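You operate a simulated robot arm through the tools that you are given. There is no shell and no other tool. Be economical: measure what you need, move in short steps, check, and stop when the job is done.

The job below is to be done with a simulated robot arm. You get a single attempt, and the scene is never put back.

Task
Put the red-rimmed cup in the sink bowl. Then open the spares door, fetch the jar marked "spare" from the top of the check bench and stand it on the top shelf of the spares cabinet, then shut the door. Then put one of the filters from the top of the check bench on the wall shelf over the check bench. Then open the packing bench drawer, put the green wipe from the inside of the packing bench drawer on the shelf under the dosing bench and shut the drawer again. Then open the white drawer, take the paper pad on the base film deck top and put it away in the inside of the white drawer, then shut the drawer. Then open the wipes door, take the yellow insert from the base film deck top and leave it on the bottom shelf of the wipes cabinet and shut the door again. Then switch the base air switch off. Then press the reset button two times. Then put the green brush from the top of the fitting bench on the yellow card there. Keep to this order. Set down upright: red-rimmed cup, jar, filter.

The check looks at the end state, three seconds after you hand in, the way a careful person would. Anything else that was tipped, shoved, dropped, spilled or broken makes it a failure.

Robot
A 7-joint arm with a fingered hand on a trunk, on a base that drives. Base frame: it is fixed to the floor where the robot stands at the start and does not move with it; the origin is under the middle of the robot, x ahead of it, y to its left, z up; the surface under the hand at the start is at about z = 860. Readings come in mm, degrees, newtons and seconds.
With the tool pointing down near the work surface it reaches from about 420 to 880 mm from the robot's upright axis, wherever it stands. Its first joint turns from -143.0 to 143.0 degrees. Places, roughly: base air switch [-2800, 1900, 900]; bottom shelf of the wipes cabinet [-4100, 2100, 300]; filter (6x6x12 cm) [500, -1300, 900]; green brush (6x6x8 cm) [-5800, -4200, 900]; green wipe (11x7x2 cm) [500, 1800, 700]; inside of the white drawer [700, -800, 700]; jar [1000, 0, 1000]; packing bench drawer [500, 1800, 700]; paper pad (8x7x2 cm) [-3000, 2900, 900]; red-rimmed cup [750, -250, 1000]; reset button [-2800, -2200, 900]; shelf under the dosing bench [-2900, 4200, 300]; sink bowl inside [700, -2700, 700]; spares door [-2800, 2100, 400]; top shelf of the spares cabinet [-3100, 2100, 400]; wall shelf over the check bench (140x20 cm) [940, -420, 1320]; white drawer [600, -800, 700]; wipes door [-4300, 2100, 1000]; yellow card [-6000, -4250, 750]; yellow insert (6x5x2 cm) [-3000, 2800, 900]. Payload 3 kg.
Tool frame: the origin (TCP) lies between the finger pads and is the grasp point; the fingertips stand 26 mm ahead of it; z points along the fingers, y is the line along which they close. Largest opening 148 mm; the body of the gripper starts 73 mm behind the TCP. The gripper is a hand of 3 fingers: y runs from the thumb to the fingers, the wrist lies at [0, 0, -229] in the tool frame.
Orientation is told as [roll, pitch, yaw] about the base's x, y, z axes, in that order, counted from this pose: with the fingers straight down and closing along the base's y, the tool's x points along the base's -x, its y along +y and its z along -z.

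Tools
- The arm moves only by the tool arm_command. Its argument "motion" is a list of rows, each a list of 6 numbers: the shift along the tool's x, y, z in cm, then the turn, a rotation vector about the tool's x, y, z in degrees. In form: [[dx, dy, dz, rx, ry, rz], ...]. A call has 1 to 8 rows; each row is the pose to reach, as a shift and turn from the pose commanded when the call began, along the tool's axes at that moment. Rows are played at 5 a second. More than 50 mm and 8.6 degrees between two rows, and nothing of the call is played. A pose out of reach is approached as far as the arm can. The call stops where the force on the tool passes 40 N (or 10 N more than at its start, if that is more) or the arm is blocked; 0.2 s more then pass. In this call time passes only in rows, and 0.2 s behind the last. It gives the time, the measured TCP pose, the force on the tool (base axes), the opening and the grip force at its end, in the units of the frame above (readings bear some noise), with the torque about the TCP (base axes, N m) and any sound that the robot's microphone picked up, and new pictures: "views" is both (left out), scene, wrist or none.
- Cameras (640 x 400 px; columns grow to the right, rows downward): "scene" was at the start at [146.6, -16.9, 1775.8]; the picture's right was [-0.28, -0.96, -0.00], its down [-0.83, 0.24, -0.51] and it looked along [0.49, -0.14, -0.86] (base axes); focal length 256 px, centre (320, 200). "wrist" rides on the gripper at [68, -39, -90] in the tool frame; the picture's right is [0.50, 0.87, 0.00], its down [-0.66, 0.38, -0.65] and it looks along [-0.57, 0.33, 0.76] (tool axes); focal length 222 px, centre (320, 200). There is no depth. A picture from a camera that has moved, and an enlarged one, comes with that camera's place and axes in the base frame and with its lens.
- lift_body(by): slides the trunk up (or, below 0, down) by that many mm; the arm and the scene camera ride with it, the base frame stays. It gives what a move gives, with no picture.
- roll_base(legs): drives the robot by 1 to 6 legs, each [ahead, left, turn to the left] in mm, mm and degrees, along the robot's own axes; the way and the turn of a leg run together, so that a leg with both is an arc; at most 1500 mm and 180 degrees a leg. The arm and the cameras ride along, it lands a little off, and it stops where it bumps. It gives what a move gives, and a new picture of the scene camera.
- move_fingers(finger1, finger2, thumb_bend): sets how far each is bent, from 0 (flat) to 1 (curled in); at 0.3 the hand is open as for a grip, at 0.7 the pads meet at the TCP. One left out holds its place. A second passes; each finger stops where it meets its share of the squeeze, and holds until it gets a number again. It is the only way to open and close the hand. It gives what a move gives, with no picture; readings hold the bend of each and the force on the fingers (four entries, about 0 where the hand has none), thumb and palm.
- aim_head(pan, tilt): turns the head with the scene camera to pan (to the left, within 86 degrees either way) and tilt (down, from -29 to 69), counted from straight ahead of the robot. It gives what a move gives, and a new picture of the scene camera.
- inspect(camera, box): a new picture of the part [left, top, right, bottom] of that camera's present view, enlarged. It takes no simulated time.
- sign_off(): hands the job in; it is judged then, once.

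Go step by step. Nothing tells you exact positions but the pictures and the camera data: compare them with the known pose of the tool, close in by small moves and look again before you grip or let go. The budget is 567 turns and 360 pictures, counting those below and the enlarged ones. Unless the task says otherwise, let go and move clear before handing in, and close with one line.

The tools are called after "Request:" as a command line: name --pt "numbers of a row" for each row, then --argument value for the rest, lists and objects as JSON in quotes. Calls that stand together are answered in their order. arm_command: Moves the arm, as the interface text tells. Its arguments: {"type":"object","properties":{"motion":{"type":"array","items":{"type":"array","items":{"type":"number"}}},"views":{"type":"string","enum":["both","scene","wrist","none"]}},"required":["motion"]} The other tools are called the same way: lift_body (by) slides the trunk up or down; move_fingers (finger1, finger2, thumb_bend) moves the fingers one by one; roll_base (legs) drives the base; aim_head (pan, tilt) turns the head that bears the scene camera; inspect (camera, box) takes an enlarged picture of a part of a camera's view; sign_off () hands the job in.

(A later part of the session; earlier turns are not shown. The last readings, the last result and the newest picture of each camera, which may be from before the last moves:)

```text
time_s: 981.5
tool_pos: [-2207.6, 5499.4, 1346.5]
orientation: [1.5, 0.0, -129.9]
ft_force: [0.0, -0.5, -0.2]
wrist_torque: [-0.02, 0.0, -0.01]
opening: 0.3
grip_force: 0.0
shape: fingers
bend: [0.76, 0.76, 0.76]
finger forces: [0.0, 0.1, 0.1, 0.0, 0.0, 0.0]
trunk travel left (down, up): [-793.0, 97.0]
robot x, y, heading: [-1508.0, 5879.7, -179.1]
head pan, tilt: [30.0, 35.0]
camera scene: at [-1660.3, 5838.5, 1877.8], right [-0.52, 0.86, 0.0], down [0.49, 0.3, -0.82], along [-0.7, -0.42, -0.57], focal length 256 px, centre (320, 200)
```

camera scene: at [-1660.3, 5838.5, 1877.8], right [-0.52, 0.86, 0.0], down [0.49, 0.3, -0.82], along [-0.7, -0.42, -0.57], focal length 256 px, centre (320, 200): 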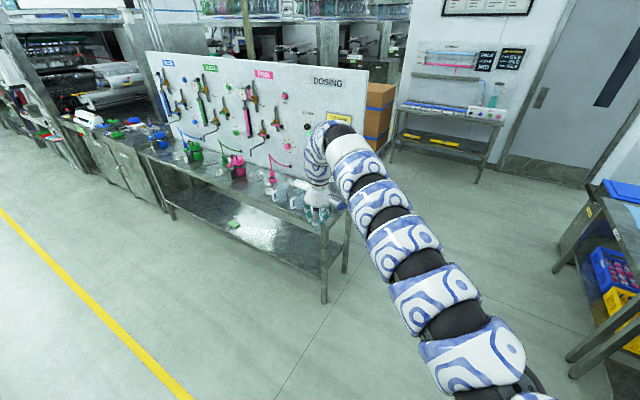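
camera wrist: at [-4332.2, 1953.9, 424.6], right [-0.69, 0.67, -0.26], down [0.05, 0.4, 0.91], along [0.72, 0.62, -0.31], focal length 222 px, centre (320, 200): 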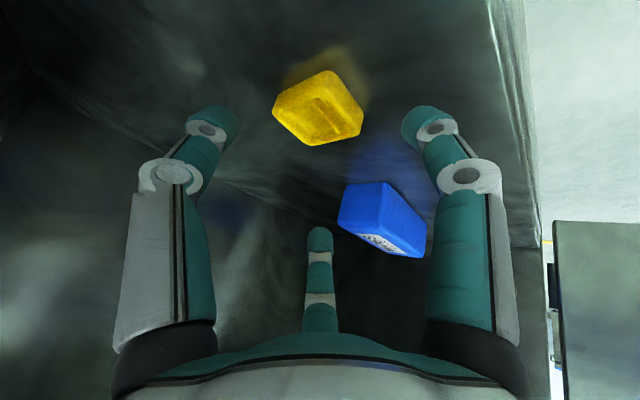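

Request:
roll_base --legs '[[0, 1400, 0], [0, 1400, 0], [0, 1200, 0]]'

Request:
aim_head --pan 0 --tilt 35

```text
time_s: 1000.5
tool_pos: [-2239.4, 1586.3, 1345.4]
orientation: [1.5, 0.1, -132.8]
ft_force: [0.4, -0.5, -0.1]
wrist_torque: [0.0, 0.01, 0.02]
opening: 0.2
grip_force: 0.1
shape: fingers
bend: [0.76, 0.76, 0.76]
finger forces: [0.0, 0.0, 0.1, 0.0, 0.1, 0.0]
trunk travel left (down, up): [-793.0, 97.0]
robot x, y, heading: [-1518.9, 1937.1, 178.2]
head pan, tilt: [30.0, 35.0]
camera scene: at [-1674.3, 1898.8, 1877.8], right [-0.47, 0.88, 0.0], down [0.5, 0.27, -0.82], along [-0.72, -0.39, -0.57], focal length 256 px, centre (320, 200)
```

scene: 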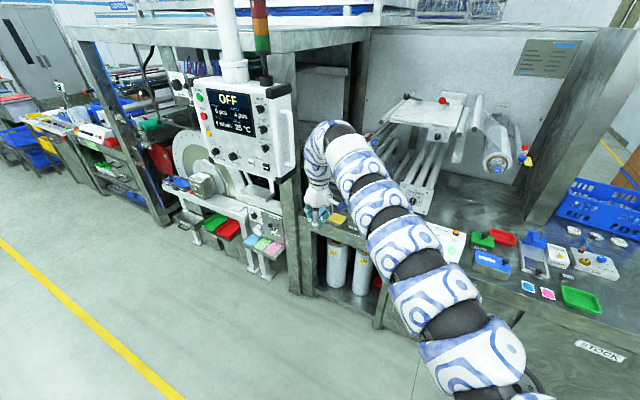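

```text
time_s: 1001.4
tool_pos: [-2239.3, 1585.4, 1346.4]
orientation: [1.5, 0.0, -132.6]
ft_force: [-0.3, 0.3, 0.0]
wrist_torque: [0.01, 0.02, 0.0]
opening: 0.0
grip_force: 0.1
shape: fingers
bend: [0.76, 0.76, 0.76]
finger forces: [0.1, 0.0, 0.0, 0.1, 0.0, 0.0]
trunk travel left (down, up): [-793.0, 97.0]
robot x, y, heading: [-1517.1, 1940.2, 178.2]
head pan, tilt: [0.0, 35.0]
camera scene: at [-1684.8, 1943.5, 1877.9], right [0.03, 1.0, 0.0], down [0.57, -0.02, -0.82], along [-0.82, 0.02, -0.57], focal length 256 px, centre (320, 200)
```

scene: 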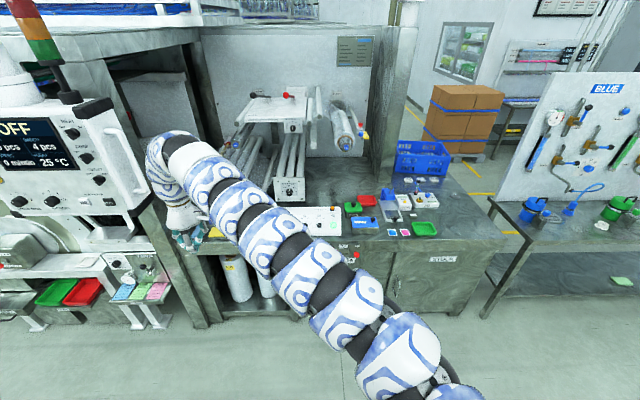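

Request:
roll_base --legs '[[0, 0, -48], [-150, 240, 0]]'

Request:
aim_head --pan 65 --tilt 40

```text
time_s: 1005.6
tool_pos: [-2351.5, 1975.4, 1345.6]
orientation: [1.4, 0.1, 178.9]
ft_force: [-0.5, 0.0, -0.7]
wrist_torque: [0.05, -0.01, -0.02]
opening: 0.0
grip_force: 0.2
shape: fingers
bend: [0.76, 0.76, 0.76]
finger forces: [0.1, 0.1, 0.1, 0.1, 0.0, 0.0]
trunk travel left (down, up): [-793.0, 97.0]
robot x, y, heading: [-1616.2, 1670.3, 130.2]
head pan, tilt: [0.0, 35.0]
camera scene: at [-1717.8, 1800.1, 1877.9], right [0.77, 0.64, 0.0], down [0.37, -0.44, -0.82], along [-0.53, 0.63, -0.57], focal length 256 px, centre (320, 200)
```

scene: 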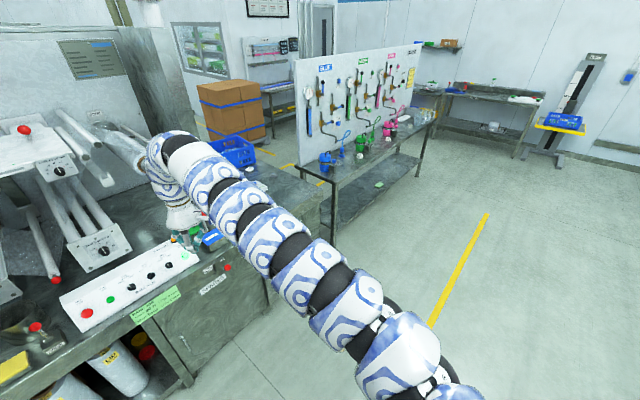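

```text
time_s: 1006.9
tool_pos: [-2351.9, 1976.3, 1345.2]
orientation: [1.4, 0.1, 179.0]
ft_force: [-0.1, -0.5, -0.1]
wrist_torque: [0.0, 0.02, -0.04]
opening: 0.0
grip_force: 0.0
shape: fingers
bend: [0.76, 0.76, 0.76]
finger forces: [0.0, 0.0, 0.0, 0.0, 0.0, 0.0]
trunk travel left (down, up): [-793.0, 97.0]
robot x, y, heading: [-1611.9, 1670.5, 130.2]
head pan, tilt: [65.0, 40.0]
camera scene: at [-1742.9, 1712.0, 1870.3], right [-0.26, 0.97, 0.0], down [0.62, 0.17, -0.77], along [-0.74, -0.2, -0.64], focal length 256 px, centre (320, 200)
```

scene: 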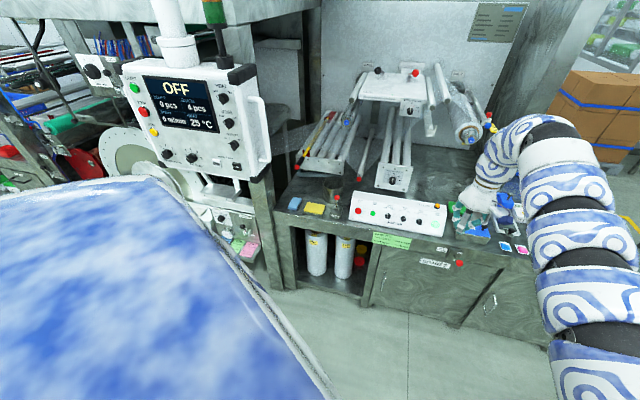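

Request:
inspect --camera "scene" --box '[335, 180, 455, 255]'

```text
5.33 times, centred on (395, 218) of scene
camera zoom: at [-1742.9, 1712.0, 1870.3], right [-0.26, 0.97, 0.0], down [0.62, 0.17, -0.77], along [-0.74, -0.2, -0.64], focal length 1367 px, centre (-80, 107)
```

zoom: 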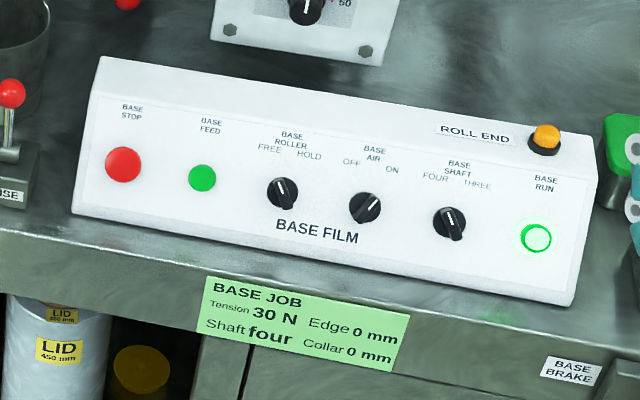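

The BASE AIR knob points to ON; OFF needs about 70° counter-clockwise. Its panel slopes back. I lower the arm, tilt the hand about 37°, pre-close the fingers and approach to look.

Request:
lift_body --by -340

Request:
arm_command --pt "0 0 0 0 -8.5 0" --pt "0 0 0 0 -17 0" --pt "0 0 0 0 -25.5 0" --pt "0 0 0 0 -34 0" --pt "0 0 0 0 -37 0" --pt "0 0 0 0 -37 0" --views "none"

Request:
move_fingers --finger1 0.5 --finger2 0.5 --thumb_bend 0.5

```text
time_s: 1010.2
tool_pos: [-2352.7, 1974.7, 1006.3]
orientation: [1.5, 0.1, 178.9]
ft_force: [0.3, 0.1, -0.4]
wrist_torque: [0.01, -0.01, 0.02]
opening: 0.2
grip_force: 0.1
shape: fingers
bend: [0.76, 0.76, 0.76]
finger forces: [0.0, 0.0, 0.0, 0.0, 0.1, 0.0]
trunk travel left (down, up): [-453.0, 437.0]
robot x, y, heading: [-1612.4, 1670.0, 129.8]
head pan, tilt: [65.0, 40.0]
```

```text
time_s: 1011.6
tool_pos: [-2351.6, 1977.8, 1005.7]
orientation: [1.8, -36.9, 177.7]
ft_force: [0.0, 0.4, -0.3]
wrist_torque: [0.01, 0.02, 0.0]
opening: 0.1
grip_force: 0.0
shape: fingers
bend: [0.76, 0.76, 0.76]
finger forces: [0.0, 0.0, 0.1, 0.0, 0.0, 0.0]
trunk travel left (down, up): [-453.0, 437.0]
robot x, y, heading: [-1609.0, 1673.5, 130.1]
head pan, tilt: [65.0, 40.0]
```

```text
time_s: 1012.6
tool_pos: [-2351.9, 1976.2, 1005.5]
orientation: [1.8, -36.9, 177.8]
ft_force: [1.0, 0.9, 0.4]
wrist_torque: [0.0, 0.03, 0.0]
opening: 61.6
grip_force: 0.0
shape: fingers
bend: [0.5, 0.5, 0.5]
finger forces: [0.1, 0.0, 0.0, 0.1, 0.0, 0.1]
trunk travel left (down, up): [-453.0, 437.0]
robot x, y, heading: [-1612.0, 1673.6, 130.2]
head pan, tilt: [65.0, 40.0]
```

Request:
roll_base --legs '[[175, 335, 0]]'

Request:
arm_command --pt "0 0 0 0 0 0" --views "wrist"

```text
time_s: 1015.0
tool_pos: [-2724.0, 1899.4, 1006.7]
orientation: [1.8, -36.8, 177.8]
ft_force: [0.0, -0.1, 0.4]
wrist_torque: [0.01, 0.0, -0.02]
opening: 61.8
grip_force: 0.1
shape: fingers
bend: [0.5, 0.5, 0.5]
finger forces: [0.0, 0.0, 0.0, 0.1, 0.1, 0.0]
trunk travel left (down, up): [-453.0, 437.0]
robot x, y, heading: [-1987.6, 1588.3, 129.4]
head pan, tilt: [65.0, 40.0]
camera scene: at [-2115.1, 1633.6, 1530.3], right [-0.26, 0.97, 0.0], down [0.62, 0.16, -0.77], along [-0.74, -0.2, -0.64], focal length 256 px, centre (320, 200)
```

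scene: 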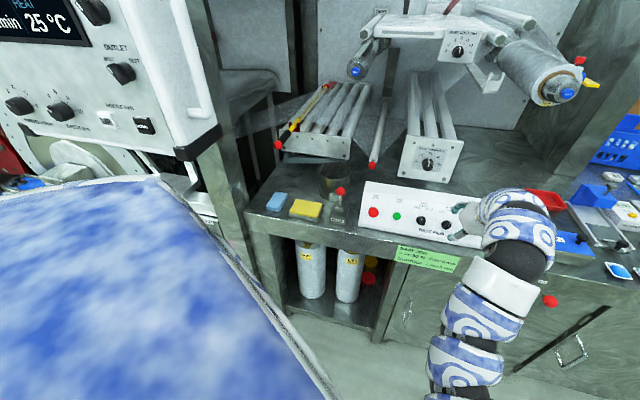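

```text
time_s: 1015.5
tool_pos: [-2723.1, 1899.6, 1005.5]
orientation: [1.9, -36.9, 177.7]
ft_force: [-0.7, 0.5, 0.0]
wrist_torque: [-0.01, -0.01, 0.0]
opening: 61.6
grip_force: 0.1
shape: fingers
bend: [0.5, 0.5, 0.5]
finger forces: [0.0, 0.1, 0.0, 0.0, 0.0, 0.0]
trunk travel left (down, up): [-453.0, 437.0]
robot x, y, heading: [-1979.7, 1592.9, 130.0]
head pan, tilt: [65.0, 40.0]
camera wrist: at [-2614.0, 1936.9, 1036.4], right [0.38, -0.88, -0.28], down [-0.14, -0.35, 0.93], along [-0.91, -0.31, -0.26], focal length 222 px, centre (320, 200)
```

wrist: 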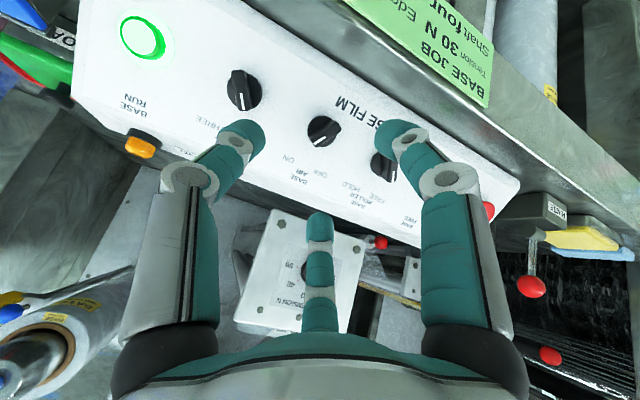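

The knob is at about (-2839,1884,890). I reduce the tilt to 27° and hover over it.

Request:
arm_command --pt "0 0 0 0 5 0" --pt "0 0 0 0 10 0" --pt "0 0 0 0 10 0" --views "none"

Request:
lift_body --by -55

Request:
roll_base --legs '[[46, 78, 0]]'

Request:
arm_command --pt "0 0 0 0 0 0" --views "wrist"

```text
time_s: 1016.2
tool_pos: [-2723.1, 1900.5, 1005.7]
orientation: [1.6, -27.0, 178.1]
ft_force: [1.0, -0.8, 0.4]
wrist_torque: [0.04, 0.03, 0.0]
opening: 61.9
grip_force: 0.0
shape: fingers
bend: [0.5, 0.5, 0.5]
finger forces: [0.1, 0.0, 0.0, 0.0, 0.1, 0.0]
trunk travel left (down, up): [-453.0, 437.0]
robot x, y, heading: [-1985.8, 1588.2, 129.7]
head pan, tilt: [65.0, 40.0]
```

```text
time_s: 1017.2
tool_pos: [-2721.7, 1900.3, 951.5]
orientation: [1.5, -26.9, 178.1]
ft_force: [-0.4, 1.1, -0.4]
wrist_torque: [0.02, 0.01, 0.01]
opening: 61.8
grip_force: 0.1
shape: fingers
bend: [0.5, 0.5, 0.5]
finger forces: [0.0, 0.0, 0.0, 0.0, 0.0, 0.0]
trunk travel left (down, up): [-398.0, 492.0]
robot x, y, heading: [-1984.3, 1590.2, 130.0]
head pan, tilt: [65.0, 40.0]
```

```text
time_s: 1018.5
tool_pos: [-2808.8, 1883.9, 954.6]
orientation: [1.5, -27.0, 178.1]
ft_force: [14.6, -1.9, 6.9]
wrist_torque: [0.09, -0.2, -0.14]
opening: 61.3
grip_force: 8.0
shape: fingers
bend: [0.5, 0.74, 0.5]
finger forces: [0.0, 9.4, 0.0, 0.0, 7.1, 0.0]
trunk travel left (down, up): [-398.0, 492.0]
robot x, y, heading: [-2068.0, 1576.6, 129.9]
head pan, tilt: [65.0, 40.0]
stopped in leg 1: the force on the tool passed its limit at 66 N (the readings are from after the stop); the commanded pose is now the measured one
camera scene: at [-2200.9, 1618.7, 1475.4], right [-0.26, 0.97, 0.0], down [0.62, 0.16, -0.77], along [-0.74, -0.2, -0.64], focal length 256 px, centre (320, 200)
```

scene: 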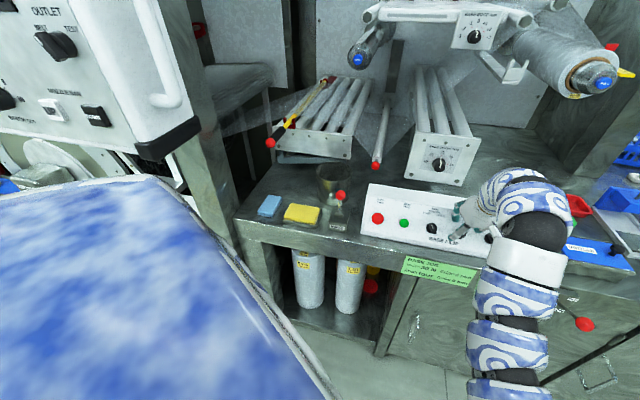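

```text
time_s: 1018.9
tool_pos: [-2809.7, 1885.2, 955.1]
orientation: [1.5, -27.1, 178.1]
ft_force: [15.4, -2.8, 9.3]
wrist_torque: [0.07, -0.09, -0.14]
opening: 61.2
grip_force: 9.1
shape: fingers
bend: [0.5, 0.74, 0.5]
finger forces: [0.1, 10.6, 0.0, 0.0, 7.9, 0.0]
trunk travel left (down, up): [-398.0, 492.0]
robot x, y, heading: [-2068.8, 1579.0, 129.8]
head pan, tilt: [65.0, 40.0]
camera wrist: at [-2707.3, 1921.8, 1002.9], right [0.43, -0.88, -0.21], down [-0.29, -0.35, 0.89], along [-0.86, -0.32, -0.41], focal length 222 px, centre (320, 200)
```

wrist: 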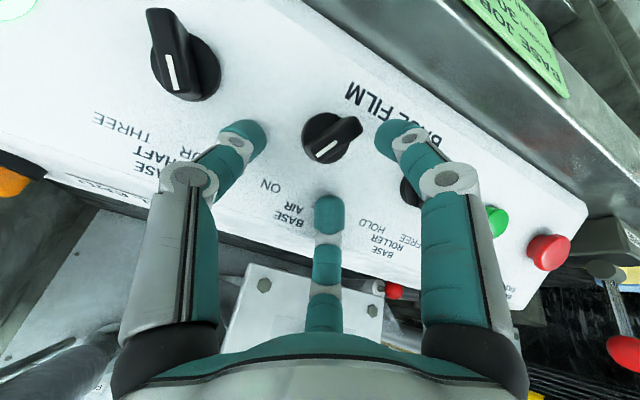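

The upper finger touched the panel, so its face is steeper than thought. I back off and look at the box's profile.

Request:
roll_base --legs '[[-50, -60, 0]]'

Request:
inspect --camera "scene" --box '[330, 160, 500, 270]'

```text
time_s: 1019.9
tool_pos: [-2732.6, 1883.5, 953.5]
orientation: [1.6, -26.9, 177.9]
ft_force: [-0.6, -0.2, 0.4]
wrist_torque: [-0.02, 0.0, -0.03]
opening: 61.6
grip_force: 0.2
shape: fingers
bend: [0.5, 0.5, 0.5]
finger forces: [0.0, 0.0, 0.0, 0.0, 0.1, 0.0]
trunk travel left (down, up): [-398.0, 492.0]
robot x, y, heading: [-1990.0, 1575.4, 129.8]
head pan, tilt: [65.0, 40.0]
camera scene: at [-2123.9, 1617.8, 1475.3], right [-0.26, 0.97, 0.0], down [0.62, 0.16, -0.77], along [-0.74, -0.2, -0.64], focal length 256 px, centre (320, 200)
```

scene: 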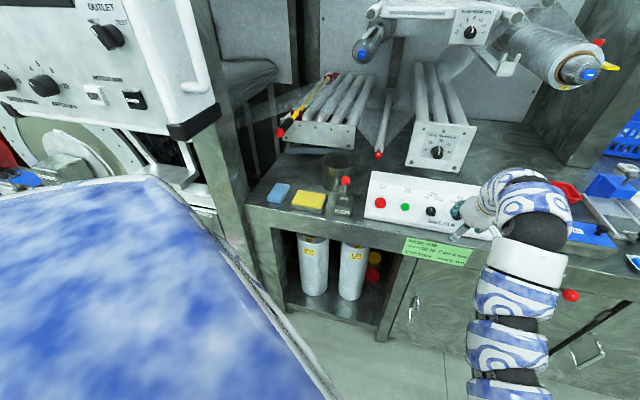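

```text
3.64 times, centred on (415, 215) of scene
camera zoom: at [-2123.9, 1617.8, 1475.3], right [-0.26, 0.97, 0.0], down [0.62, 0.16, -0.77], along [-0.74, -0.2, -0.64], focal length 932 px, centre (-26, 146)
```

zoom: 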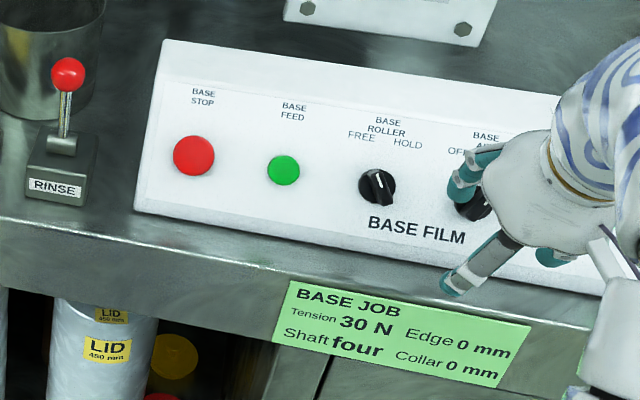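

The face slopes about 60° from horizontal. I tilt the hand to 60° and re-approach along the face normal.

Request:
arm_command --pt "0 0 -2 0 -8.5 0" --pt "0 0 -2 0 -17 0" --pt "0 0 -2 0 -25.5 0" --pt "0 0 -2 0 -33 0" --pt "0 0 -2 0 -33 0" --views "wrist"

```text
time_s: 1021.1
tool_pos: [-2722.8, 1882.2, 972.0]
orientation: [2.8, -60.0, 176.3]
ft_force: [0.2, -0.8, 0.4]
wrist_torque: [-0.03, 0.02, -0.02]
opening: 62.0
grip_force: 0.0
shape: fingers
bend: [0.5, 0.5, 0.5]
finger forces: [0.0, 0.0, 0.0, 0.1, 0.0, 0.1]
trunk travel left (down, up): [-398.0, 492.0]
robot x, y, heading: [-1992.4, 1576.8, 129.7]
head pan, tilt: [65.0, 40.0]
camera wrist: at [-2610.2, 1919.4, 956.8], right [0.23, -0.88, -0.41], down [0.23, -0.36, 0.9], along [-0.94, -0.3, 0.12], focal length 222 px, centre (320, 200)
```

wrist: 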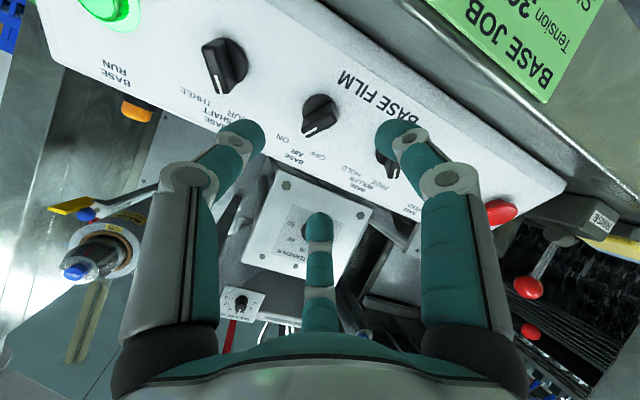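

Request:
arm_command --pt "0.9 -0.7 2 0 0 0" --pt "0.9 -0.7 4 0 0 0" --pt "0.9 -0.7 5.5 0 0 0" --pt "0.9 -0.7 5.5 0 0 0" --views "wrist"

Request:
inspect --camera "wrist" --box '[200, 50, 450, 250]'

```text
time_s: 1022.1
tool_pos: [-2767.9, 1889.8, 935.0]
orientation: [3.0, -59.9, 176.3]
ft_force: [-1.0, -0.3, 0.2]
wrist_torque: [0.01, -0.04, 0.03]
opening: 61.8
grip_force: 0.1
shape: fingers
bend: [0.5, 0.5, 0.5]
finger forces: [0.1, 0.0, 0.0, 0.0, 0.1, 0.0]
trunk travel left (down, up): [-398.0, 492.0]
robot x, y, heading: [-1993.4, 1578.5, 129.7]
head pan, tilt: [65.0, 40.0]
camera wrist: at [-2653.4, 1926.3, 920.5], right [0.23, -0.88, -0.41], down [0.23, -0.36, 0.9], along [-0.95, -0.3, 0.12], focal length 222 px, centre (320, 200)
```

wrist: 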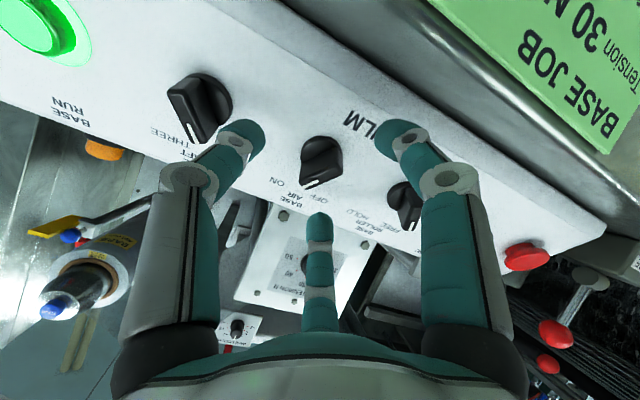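

```text
2.00 times, centred on (325, 150) of wrist
camera zoom: at [-2653.4, 1926.3, 920.5], right [0.23, -0.88, -0.41], down [0.23, -0.36, 0.9], along [-0.95, -0.3, 0.12], focal length 444 px, centre (310, 300)
```

zoom: 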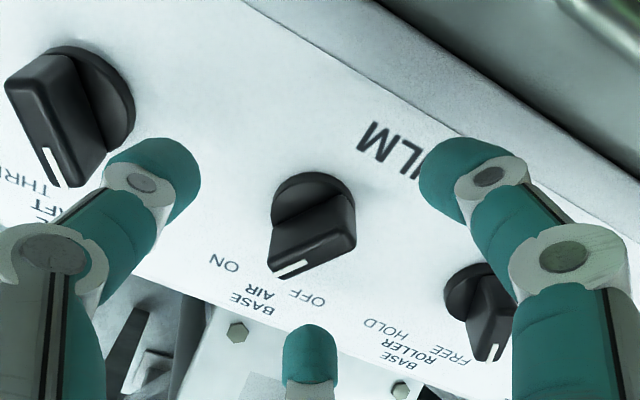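

The knob is centred 40 mm ahead. I pre-rotate the hand +60° so the twist back stays within range.

Request:
arm_command --pt "0 0 0 0 0 8.5" --pt "0 0 0 0 0 17" --pt "0 0 0 0 0 25.5" --pt "0 0 0 0 0 34" --pt "0 0 0 0 0 42.5" --pt "0 0 0 0 0 51" --pt "0 0 0 0 0 59.5" --pt "0 0 0 0 0 59.5" --views "none"

Request:
arm_command --pt "0 0 1 0 0 0" --pt "0 0 2 0 0 0" --pt "0 0 2 0 0 0" --views "wrist"

```text
time_s: 1023.9
tool_pos: [-2766.8, 1889.0, 934.9]
orientation: [56.7, -24.7, 104.9]
ft_force: [0.5, -0.5, 0.9]
wrist_torque: [-0.01, 0.01, 0.02]
opening: 61.8
grip_force: 0.0
shape: fingers
bend: [0.5, 0.5, 0.5]
finger forces: [0.0, 0.0, 0.0, 0.1, 0.0, 0.1]
trunk travel left (down, up): [-398.0, 492.0]
robot x, y, heading: [-1995.1, 1574.4, 129.8]
head pan, tilt: [65.0, 40.0]
```

```text
time_s: 1024.7
tool_pos: [-2782.0, 1889.3, 926.2]
orientation: [56.5, -24.7, 105.0]
ft_force: [8.2, -0.3, 4.9]
wrist_torque: [0.05, -0.43, -0.15]
opening: 62.1
grip_force: 4.7
shape: fingers
bend: [0.5, 0.5, 0.5]
finger forces: [0.0, 0.0, 0.1, 0.0, 9.2, 0.0]
trunk travel left (down, up): [-398.0, 492.0]
robot x, y, heading: [-1994.4, 1576.8, 130.0]
head pan, tilt: [65.0, 40.0]
camera wrist: at [-2671.2, 1849.2, 912.5], right [-0.26, -0.85, 0.45], down [0.25, 0.39, 0.89], along [-0.93, 0.34, 0.11], focal length 222 px, centre (320, 200)
```

wrist: 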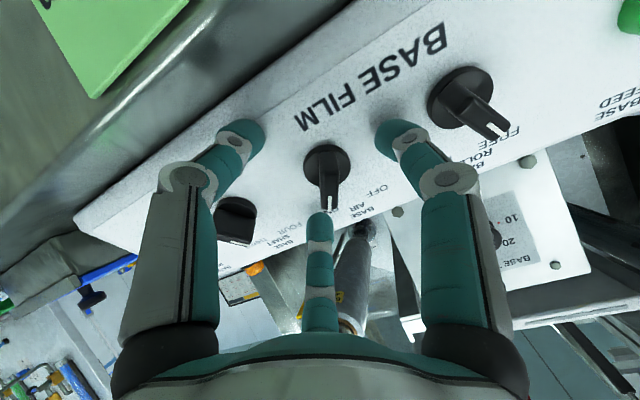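

Request:
arm_command --pt "-0.2 0.25 -1 5.6 3.3 0" --pt "-0.41 0.5 -1 11.2 6.6 0" --pt "-0.41 0.5 -1 11.2 6.6 0" --views "wrist"

Request:
inspect --camera "wrist" --box '[200, 80, 450, 280]'

```text
time_s: 1025.5
tool_pos: [-2776.3, 1892.6, 934.7]
orientation: [43.2, -20.3, 110.5]
ft_force: [-0.5, -0.1, 0.1]
wrist_torque: [-0.01, -0.02, 0.03]
opening: 62.3
grip_force: 0.0
shape: fingers
bend: [0.5, 0.5, 0.5]
finger forces: [0.0, 0.0, 0.0, 0.0, 0.0, 0.0]
trunk travel left (down, up): [-398.0, 492.0]
robot x, y, heading: [-1992.5, 1577.1, 129.9]
head pan, tilt: [65.0, 40.0]
camera wrist: at [-2666.0, 1851.6, 947.3], right [-0.35, -0.85, 0.38], down [0.04, 0.4, 0.92], along [-0.93, 0.34, -0.11], focal length 222 px, centre (320, 200)
```

wrist: 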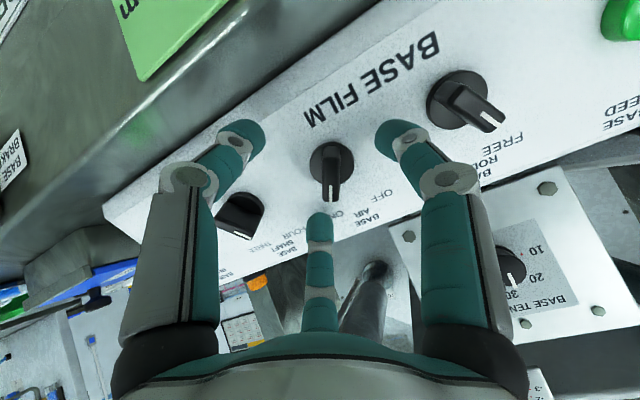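

```text
2.00 times, centred on (325, 180) of wrist
camera zoom: at [-2666.0, 1851.6, 947.3], right [-0.35, -0.85, 0.38], down [0.04, 0.4, 0.92], along [-0.93, 0.34, -0.11], focal length 444 px, centre (310, 240)
```

zoom: 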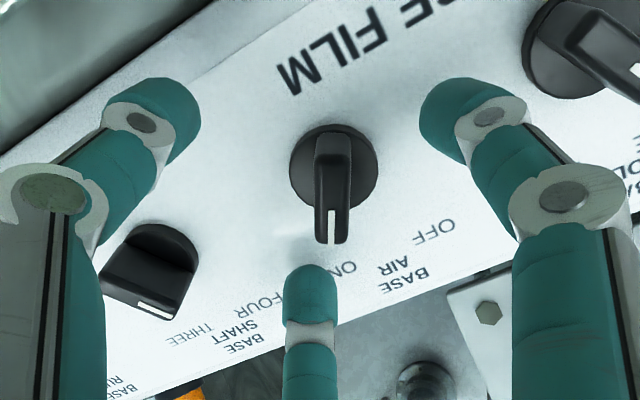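

The AIR pointer is at ON. It also looks as though my bump turned the neighbouring SHAFT knob, so I'll check and restore that afterwards. I make the fingers a poker and place it beside the AIR pointer.

Request:
arm_command --pt "0 0 -2 0 0 0" --views "none"

Request:
move_fingers --finger1 0.72 --finger2 0.72 --thumb_bend 0.7

Request:
arm_command --pt "-1.2 -0.8 0 0 0 0" --pt "-1.2 -0.8 1.5 0 0 0" --pt "-1.2 -0.8 1.5 0 0 0" --views "wrist"

Request:
inspect --camera "wrist" --box '[200, 80, 450, 280]'

```text
time_s: 1025.9
tool_pos: [-2763.1, 1891.1, 950.9]
orientation: [43.4, -20.4, 110.6]
ft_force: [0.8, 0.4, 0.4]
wrist_torque: [-0.02, 0.0, 0.02]
opening: 62.1
grip_force: 0.1
shape: fingers
bend: [0.5, 0.5, 0.5]
finger forces: [0.0, 0.0, 0.0, 0.0, 0.1, 0.0]
trunk travel left (down, up): [-398.0, 492.0]
robot x, y, heading: [-1990.7, 1574.5, 129.8]
head pan, tilt: [65.0, 40.0]
```

```text
time_s: 1026.9
tool_pos: [-2762.9, 1891.7, 950.2]
orientation: [43.4, -20.4, 110.5]
ft_force: [0.3, 0.5, 0.0]
wrist_torque: [0.0, -0.01, -0.03]
opening: 0.0
grip_force: 0.0
shape: fingers
bend: [0.71, 0.71, 0.7]
finger forces: [0.1, 0.0, 0.0, 0.0, 0.0, 0.1]
trunk travel left (down, up): [-398.0, 492.0]
robot x, y, heading: [-1990.5, 1575.5, 129.7]
head pan, tilt: [65.0, 40.0]
```

```text
time_s: 1027.7
tool_pos: [-2773.7, 1907.4, 939.4]
orientation: [43.2, -20.4, 110.4]
ft_force: [0.1, 0.2, 0.3]
wrist_torque: [0.01, -0.01, -0.01]
opening: 0.0
grip_force: 0.0
shape: fingers
bend: [0.71, 0.71, 0.7]
finger forces: [0.1, 0.0, 0.1, 0.0, 0.0, 0.1]
trunk travel left (down, up): [-398.0, 492.0]
robot x, y, heading: [-1992.7, 1574.0, 129.6]
head pan, tilt: [65.0, 40.0]
camera wrist: at [-2662.0, 1866.1, 951.5], right [-0.35, -0.85, 0.38], down [0.04, 0.4, 0.92], along [-0.93, 0.34, -0.11], focal length 222 px, centre (320, 200)
```

wrist: 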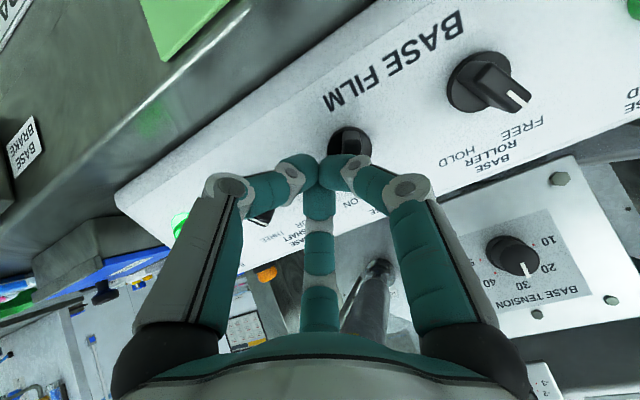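

```text
2.00 times, centred on (325, 180) of wrist
camera zoom: at [-2662.0, 1866.1, 951.5], right [-0.35, -0.85, 0.38], down [0.04, 0.4, 0.92], along [-0.93, 0.34, -0.11], focal length 444 px, centre (310, 240)
```

zoom: 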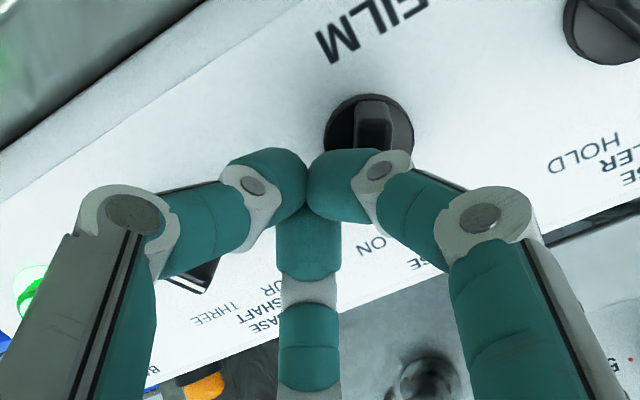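

The curled bundle is too blunt. I'll grip the knob with the pointer between two fingers and twist instead; first I back off and test the wrist's range.

Request:
arm_command --pt "0 0 -4 0 0 0" --pt "0 0 -4 0 0 -8.5" --pt "0 0 -4 0 0 -17" --pt "0 0 -4 0 0 -25.5" --pt "0 0 -4 0 0 -34" --pt "0 0 -4 0 0 -42.5" --pt "0 0 -4 0 0 -51" --pt "0 0 -4 0 0 -59.5" --views "none"

Request:
arm_command --pt "0 0 0 0 0 -8.5" --pt "0 0 0 0 0 -17" --pt "0 0 0 0 0 -25.5" --pt "0 0 0 0 0 -34" --pt "0 0 0 0 0 -42.5" --pt "0 0 0 0 0 -51" --pt "0 0 0 0 0 -59.5" --pt "0 0 0 0 0 -68" --views "none"

```text
time_s: 1029.5
tool_pos: [-2743.0, 1904.9, 965.8]
orientation: [2.0, -47.0, 177.5]
ft_force: [-0.1, 0.3, -0.7]
wrist_torque: [0.0, -0.03, -0.01]
opening: 0.1
grip_force: 0.1
shape: fingers
bend: [0.71, 0.71, 0.7]
finger forces: [0.0, 0.1, 0.1, 0.0, 0.0, 0.0]
trunk travel left (down, up): [-398.0, 492.0]
robot x, y, heading: [-1989.2, 1575.1, 129.8]
head pan, tilt: [65.0, 40.0]
```

```text
time_s: 1031.3
tool_pos: [-2742.9, 1906.2, 965.4]
orientation: [-44.3, -17.2, -106.7]
ft_force: [0.7, 0.0, -0.5]
wrist_torque: [0.03, 0.01, 0.02]
opening: 0.2
grip_force: 0.0
shape: fingers
bend: [0.71, 0.71, 0.7]
finger forces: [0.0, 0.0, 0.0, 0.0, 0.0, 0.0]
trunk travel left (down, up): [-398.0, 492.0]
robot x, y, heading: [-1990.3, 1575.3, 129.9]
head pan, tilt: [65.0, 40.0]
```

Request:
arm_command --pt "0 0 0 0 0 8.5" --pt "0 0 0 0 0 17" --pt "0 0 0 0 0 25.5" --pt "0 0 0 0 0 34" --pt "0 0 0 0 0 42.5" --pt "0 0 0 0 0 51" --pt "0 0 0 0 0 59.5" --pt "0 0 0 0 0 67" --views "none"

Request:
move_fingers --finger1 0.5 --finger2 0.5 --thumb_bend 0.5

Request:
arm_command --pt "0 1 0 0 0 0" --pt "0 1.8 1.5 0 0 0" --pt "0 1.8 3.5 0 0 0" --pt "0 1.8 3.5 0 0 0" --views "wrist"

Request:
inspect --camera "wrist" --box '[200, 80, 450, 280]'

```text
time_s: 1033.1
tool_pos: [-2743.5, 1906.3, 965.1]
orientation: [1.1, -46.9, 178.6]
ft_force: [-0.9, -0.1, -0.6]
wrist_torque: [0.01, 0.0, 0.0]
opening: 0.2
grip_force: 0.1
shape: fingers
bend: [0.71, 0.71, 0.7]
finger forces: [0.1, 0.0, 0.0, 0.0, 0.1, 0.0]
trunk travel left (down, up): [-398.0, 492.0]
robot x, y, heading: [-1988.3, 1576.1, 129.8]
head pan, tilt: [65.0, 40.0]
```

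```text
time_s: 1034.1
tool_pos: [-2742.9, 1906.4, 965.6]
orientation: [1.1, -46.9, 178.8]
ft_force: [-0.1, -0.2, 0.4]
wrist_torque: [-0.01, -0.02, -0.01]
opening: 61.7
grip_force: 0.0
shape: fingers
bend: [0.5, 0.5, 0.5]
finger forces: [0.1, 0.0, 0.1, 0.0, 0.0, 0.0]
trunk travel left (down, up): [-398.0, 492.0]
robot x, y, heading: [-1990.7, 1577.9, 129.8]
head pan, tilt: [65.0, 40.0]
```

```text
time_s: 1035.1
tool_pos: [-2770.4, 1886.6, 940.8]
orientation: [1.1, -46.9, 178.6]
ft_force: [0.6, -0.8, 0.0]
wrist_torque: [0.03, 0.02, -0.01]
opening: 61.7
grip_force: 0.0
shape: fingers
bend: [0.5, 0.5, 0.5]
finger forces: [0.1, 0.1, 0.0, 0.1, 0.0, 0.0]
trunk travel left (down, up): [-398.0, 492.0]
robot x, y, heading: [-1993.7, 1574.7, 129.6]
head pan, tilt: [65.0, 40.0]
camera wrist: at [-2658.0, 1924.6, 952.5], right [0.33, -0.87, -0.35], down [0.03, -0.37, 0.93], along [-0.94, -0.32, -0.1], focal length 222 px, centre (320, 200)
```

wrist: 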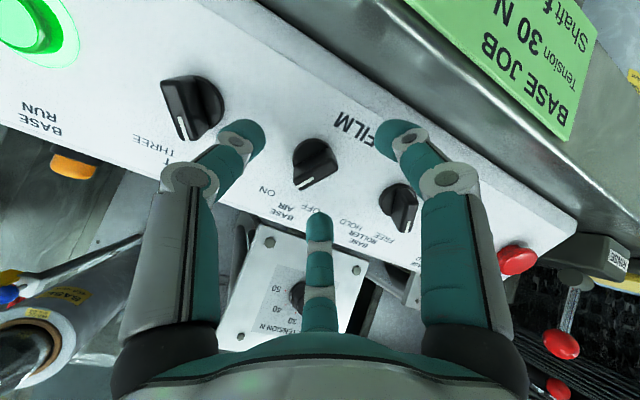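

```text
2.00 times, centred on (325, 180) of wrist
camera zoom: at [-2658.0, 1924.6, 952.5], right [0.33, -0.87, -0.35], down [0.03, -0.37, 0.93], along [-0.94, -0.32, -0.1], focal length 444 px, centre (310, 240)
```

zoom: 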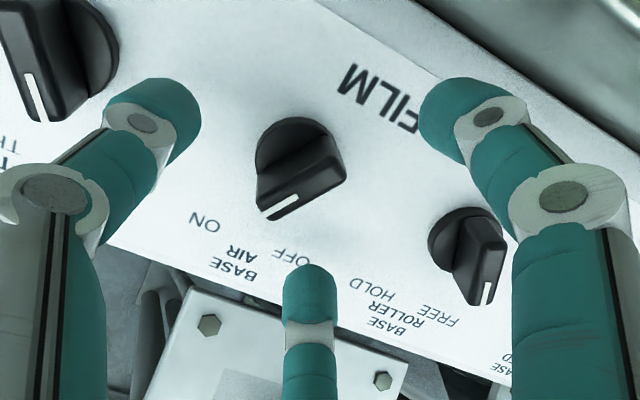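

Aligned. I advance to the knob.

Request:
arm_command --pt "-0.35 -0.15 1 0 0 0" --pt "-0.35 -0.15 2 0 0 0" --pt "-0.35 -0.15 3 0 0 0" --views "wrist"

```text
time_s: 1035.9
tool_pos: [-2790.2, 1888.5, 935.0]
orientation: [1.0, -47.9, 178.9]
ft_force: [22.7, -2.2, 19.1]
wrist_torque: [-0.37, 1.09, 0.48]
opening: 61.6
grip_force: 14.8
shape: fingers
bend: [0.5, 0.5, 0.5]
finger forces: [0.0, 29.2, 0.0, 0.1, 0.1, 0.0]
trunk travel left (down, up): [-398.0, 492.0]
robot x, y, heading: [-1992.5, 1575.5, 129.5]
head pan, tilt: [65.0, 40.0]
stopped in row 3: the force on the tool passed its limit at 44 N (the readings are from after the stop); the commanded pose is now the measured one
camera wrist: at [-2678.7, 1926.5, 945.4], right [0.33, -0.87, -0.36], down [0.04, -0.37, 0.93], along [-0.94, -0.32, -0.08], focal length 222 px, centre (320, 200)
```

wrist: 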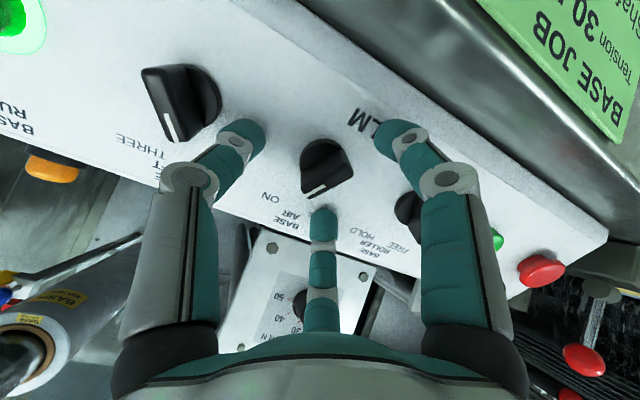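

Request:
arm_command --pt "0.2 0 -1 0 -3 0" --pt "0.2 0 -1 0 -6 0" --pt "0.2 0 -1 0 -6 0" --views "none"

Request:
move_fingers --finger1 0.56 --finger2 0.56 --thumb_bend 0.56

Request:
arm_command --pt "0 0 0 0 0 0" --views "wrist"

```text
time_s: 1036.7
tool_pos: [-2785.1, 1889.5, 935.9]
orientation: [1.2, -53.5, 178.7]
ft_force: [-0.2, 0.6, -0.4]
wrist_torque: [0.0, 0.0, 0.01]
opening: 61.5
grip_force: 0.0
shape: fingers
bend: [0.5, 0.5, 0.5]
finger forces: [0.0, 0.0, 0.0, 0.1, 0.0, 0.1]
trunk travel left (down, up): [-398.0, 492.0]
robot x, y, heading: [-1994.5, 1576.9, 129.9]
head pan, tilt: [65.0, 40.0]
```

```text
time_s: 1037.7
tool_pos: [-2785.1, 1888.9, 934.4]
orientation: [1.1, -53.3, 178.6]
ft_force: [-0.4, -0.4, -0.2]
wrist_torque: [-0.02, 0.0, 0.02]
opening: 43.0
grip_force: 0.0
shape: fingers
bend: [0.56, 0.56, 0.56]
finger forces: [0.1, 0.0, 0.0, 0.0, 0.0, 0.0]
trunk travel left (down, up): [-398.0, 492.0]
robot x, y, heading: [-1990.9, 1579.5, 129.9]
head pan, tilt: [65.0, 40.0]
```

```text
time_s: 1038.1
tool_pos: [-2784.6, 1888.5, 934.7]
orientation: [1.3, -53.5, 178.6]
ft_force: [-0.6, 0.3, 0.7]
wrist_torque: [0.01, -0.03, -0.01]
opening: 42.6
grip_force: 0.0
shape: fingers
bend: [0.56, 0.56, 0.56]
finger forces: [0.0, 0.1, 0.0, 0.1, 0.0, 0.0]
trunk travel left (down, up): [-398.0, 492.0]
robot x, y, heading: [-1990.4, 1574.2, 129.9]
head pan, tilt: [65.0, 40.0]
camera wrist: at [-2671.7, 1926.8, 934.0], right [0.29, -0.87, -0.39], down [0.13, -0.37, 0.92], along [-0.95, -0.32, 0.01], focal length 222 px, centre (320, 200)
```

wrist: 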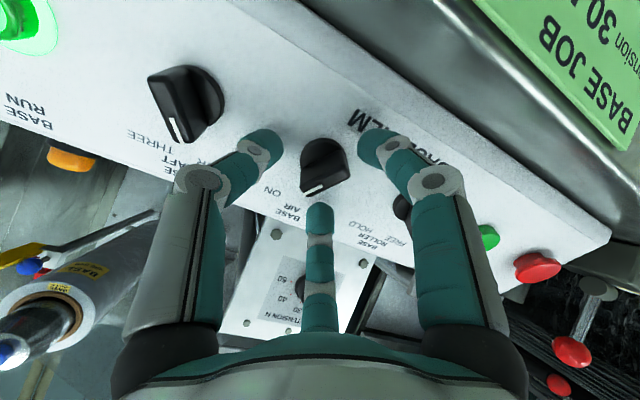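

Request:
arm_command --pt "0.65 -0.15 0.7 0 0 0" --pt "0.65 -0.15 1.5 0 0 0" --pt "0.65 -0.15 2.2 0 0 0" --pt "0.65 -0.15 2.7 0 0 0" --views "wrist"

```text
time_s: 1038.8
tool_pos: [-2789.7, 1891.7, 929.0]
orientation: [1.1, -54.2, 178.4]
ft_force: [24.4, -2.0, 17.9]
wrist_torque: [0.14, 0.24, -0.04]
opening: 41.7
grip_force: 14.7
shape: fingers
bend: [0.55, 0.56, 0.56]
finger forces: [5.2, 12.0, 0.1, 0.0, 13.0, 0.0]
trunk travel left (down, up): [-398.0, 492.0]
robot x, y, heading: [-1990.0, 1578.6, 129.7]
head pan, tilt: [65.0, 40.0]
stopped in row 3: the force on the tool passed its limit at 47 N (the readings are from after the stop); the commanded pose is now the measured one
camera wrist: at [-2677.1, 1929.4, 926.4], right [0.28, -0.87, -0.4], down [0.14, -0.37, 0.92], along [-0.95, -0.32, 0.02], focal length 222 px, centre (320, 200)
```

wrist: 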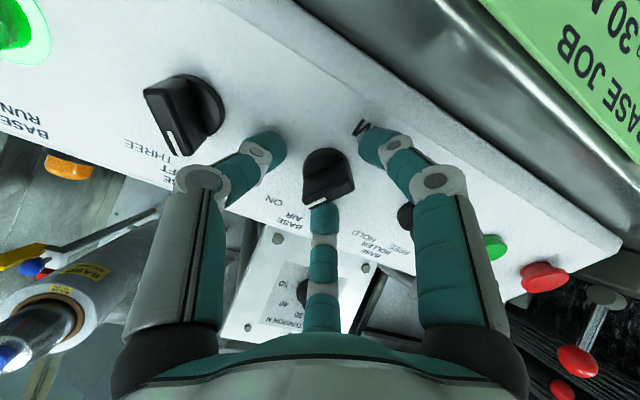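

All three fingertips touch the face evenly around the knob. I back off 3 mm and close on it.

Request:
arm_command --pt "0 0 -0.3 0 0 0" --views "none"

Request:
move_fingers --finger1 0.75 --finger2 0.75 --thumb_bend 0.75

Request:
arm_command --pt "0 0 0 0 0 0" --views "wrist"

Request:
inspect --camera "wrist" --box '[220, 80, 440, 260]'

```text
time_s: 1039.2
tool_pos: [-2789.4, 1891.4, 928.0]
orientation: [1.0, -53.8, 178.5]
ft_force: [15.0, -3.0, 14.3]
wrist_torque: [0.09, 0.53, 0.1]
opening: 41.8
grip_force: 10.0
shape: fingers
bend: [0.56, 0.56, 0.56]
finger forces: [0.1, 13.8, 0.0, 0.0, 6.4, 0.0]
trunk travel left (down, up): [-398.0, 492.0]
robot x, y, heading: [-1992.0, 1576.1, 129.3]
head pan, tilt: [65.0, 40.0]
```

```text
time_s: 1040.2
tool_pos: [-2790.3, 1891.2, 926.3]
orientation: [1.2, -53.8, 178.5]
ft_force: [7.1, -4.0, 7.2]
wrist_torque: [-0.01, 0.12, 0.04]
opening: 12.3
grip_force: 19.9
shape: fingers
bend: [0.63, 0.6, 0.71]
finger forces: [10.8, 12.2, 0.1, 0.1, 16.7, 0.0]
trunk travel left (down, up): [-398.0, 492.0]
robot x, y, heading: [-1993.3, 1575.0, 129.4]
head pan, tilt: [65.0, 40.0]
```

```text
time_s: 1040.6
tool_pos: [-2789.7, 1891.5, 925.3]
orientation: [1.2, -53.8, 178.5]
ft_force: [7.0, -3.1, 5.5]
wrist_torque: [-0.06, 0.07, 0.03]
opening: 12.5
grip_force: 18.8
shape: fingers
bend: [0.63, 0.6, 0.71]
finger forces: [10.8, 12.2, 0.0, 0.0, 15.2, 0.1]
trunk travel left (down, up): [-398.0, 492.0]
robot x, y, heading: [-1992.4, 1576.8, 129.5]
head pan, tilt: [65.0, 40.0]
camera wrist: at [-2676.7, 1928.8, 924.2], right [0.29, -0.87, -0.39], down [0.14, -0.37, 0.92], along [-0.95, -0.32, 0.01], focal length 222 px, centre (320, 200)
```

wrist: 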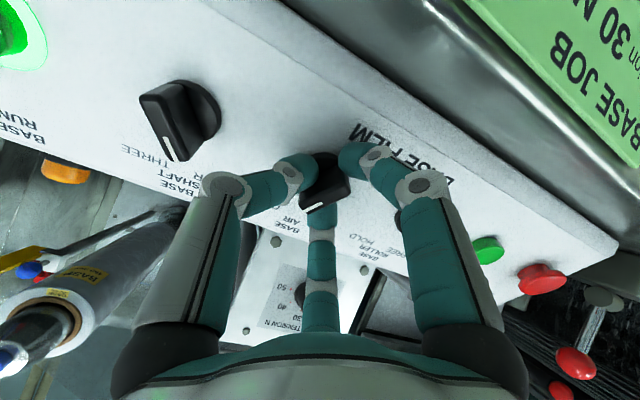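

```text
2.22 times, centred on (330, 170) of wrist
camera zoom: at [-2676.7, 1928.8, 924.2], right [0.29, -0.87, -0.39], down [0.14, -0.37, 0.92], along [-0.95, -0.32, 0.01], focal length 494 px, centre (298, 267)
```

zoom: 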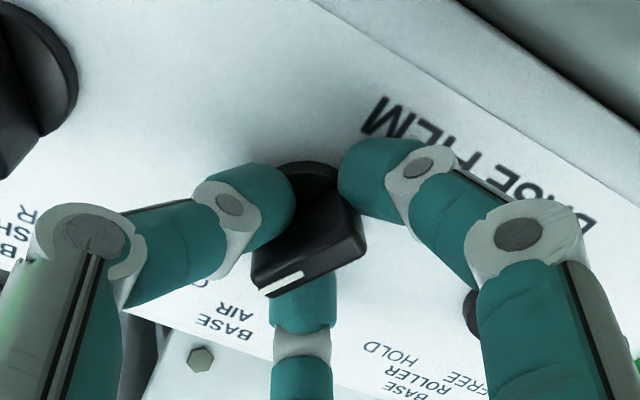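

Gripped around the pointer bar. I twist counter-clockwise towards OFF.

Request:
arm_command --pt "0 0 0 0 0 -8" --pt "0 0 0 0 0 -16" --pt "0 0 0 0 0 -24" --pt "0 0 0 0 0 -32" --pt "0 0 0 0 0 -40" --pt "0 0 0 0 0 -48" --pt "0 0 0 0 0 -56" --pt "0 0 0 0 0 -64" --views "wrist"

Request:
inspect --camera "wrist" --box '[200, 60, 460, 280]'

```text
time_s: 1042.4
tool_pos: [-2789.5, 1891.2, 927.3]
orientation: [-50.8, -21.3, -106.6]
ft_force: [6.9, -0.3, 18.4]
wrist_torque: [-0.09, 0.56, 0.06]
opening: 12.6
grip_force: 26.2
shape: fingers
bend: [0.64, 0.61, 0.69]
finger forces: [6.4, 16.4, 0.1, 0.0, 28.5, 0.1]
trunk travel left (down, up): [-398.0, 492.0]
robot x, y, heading: [-1992.3, 1573.0, 129.6]
head pan, tilt: [65.0, 40.0]
camera wrist: at [-2718.8, 1968.6, 983.9], right [0.59, 0.06, -0.81], down [0.55, -0.76, 0.35], along [-0.59, -0.65, -0.48], focal length 222 px, centre (320, 200)
```

wrist: 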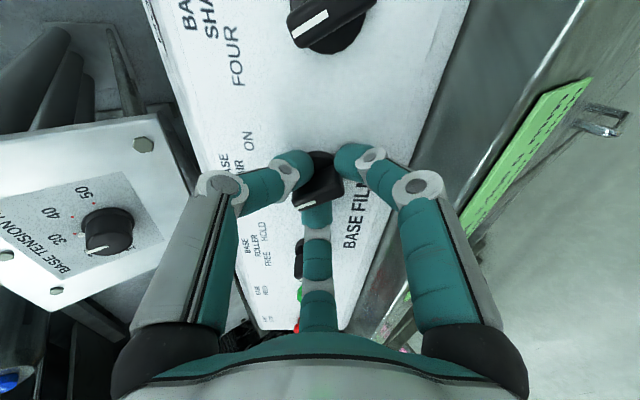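

```text
1.82 times, centred on (330, 170) of wrist
camera zoom: at [-2718.8, 1968.6, 983.9], right [0.59, 0.06, -0.81], down [0.55, -0.76, 0.35], along [-0.59, -0.65, -0.48], focal length 404 px, centre (302, 254)
```

zoom: 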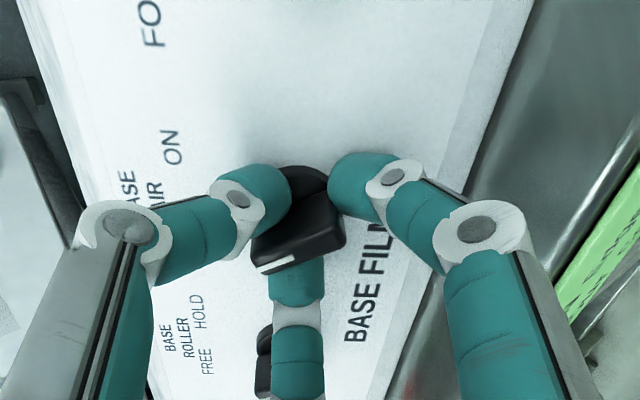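

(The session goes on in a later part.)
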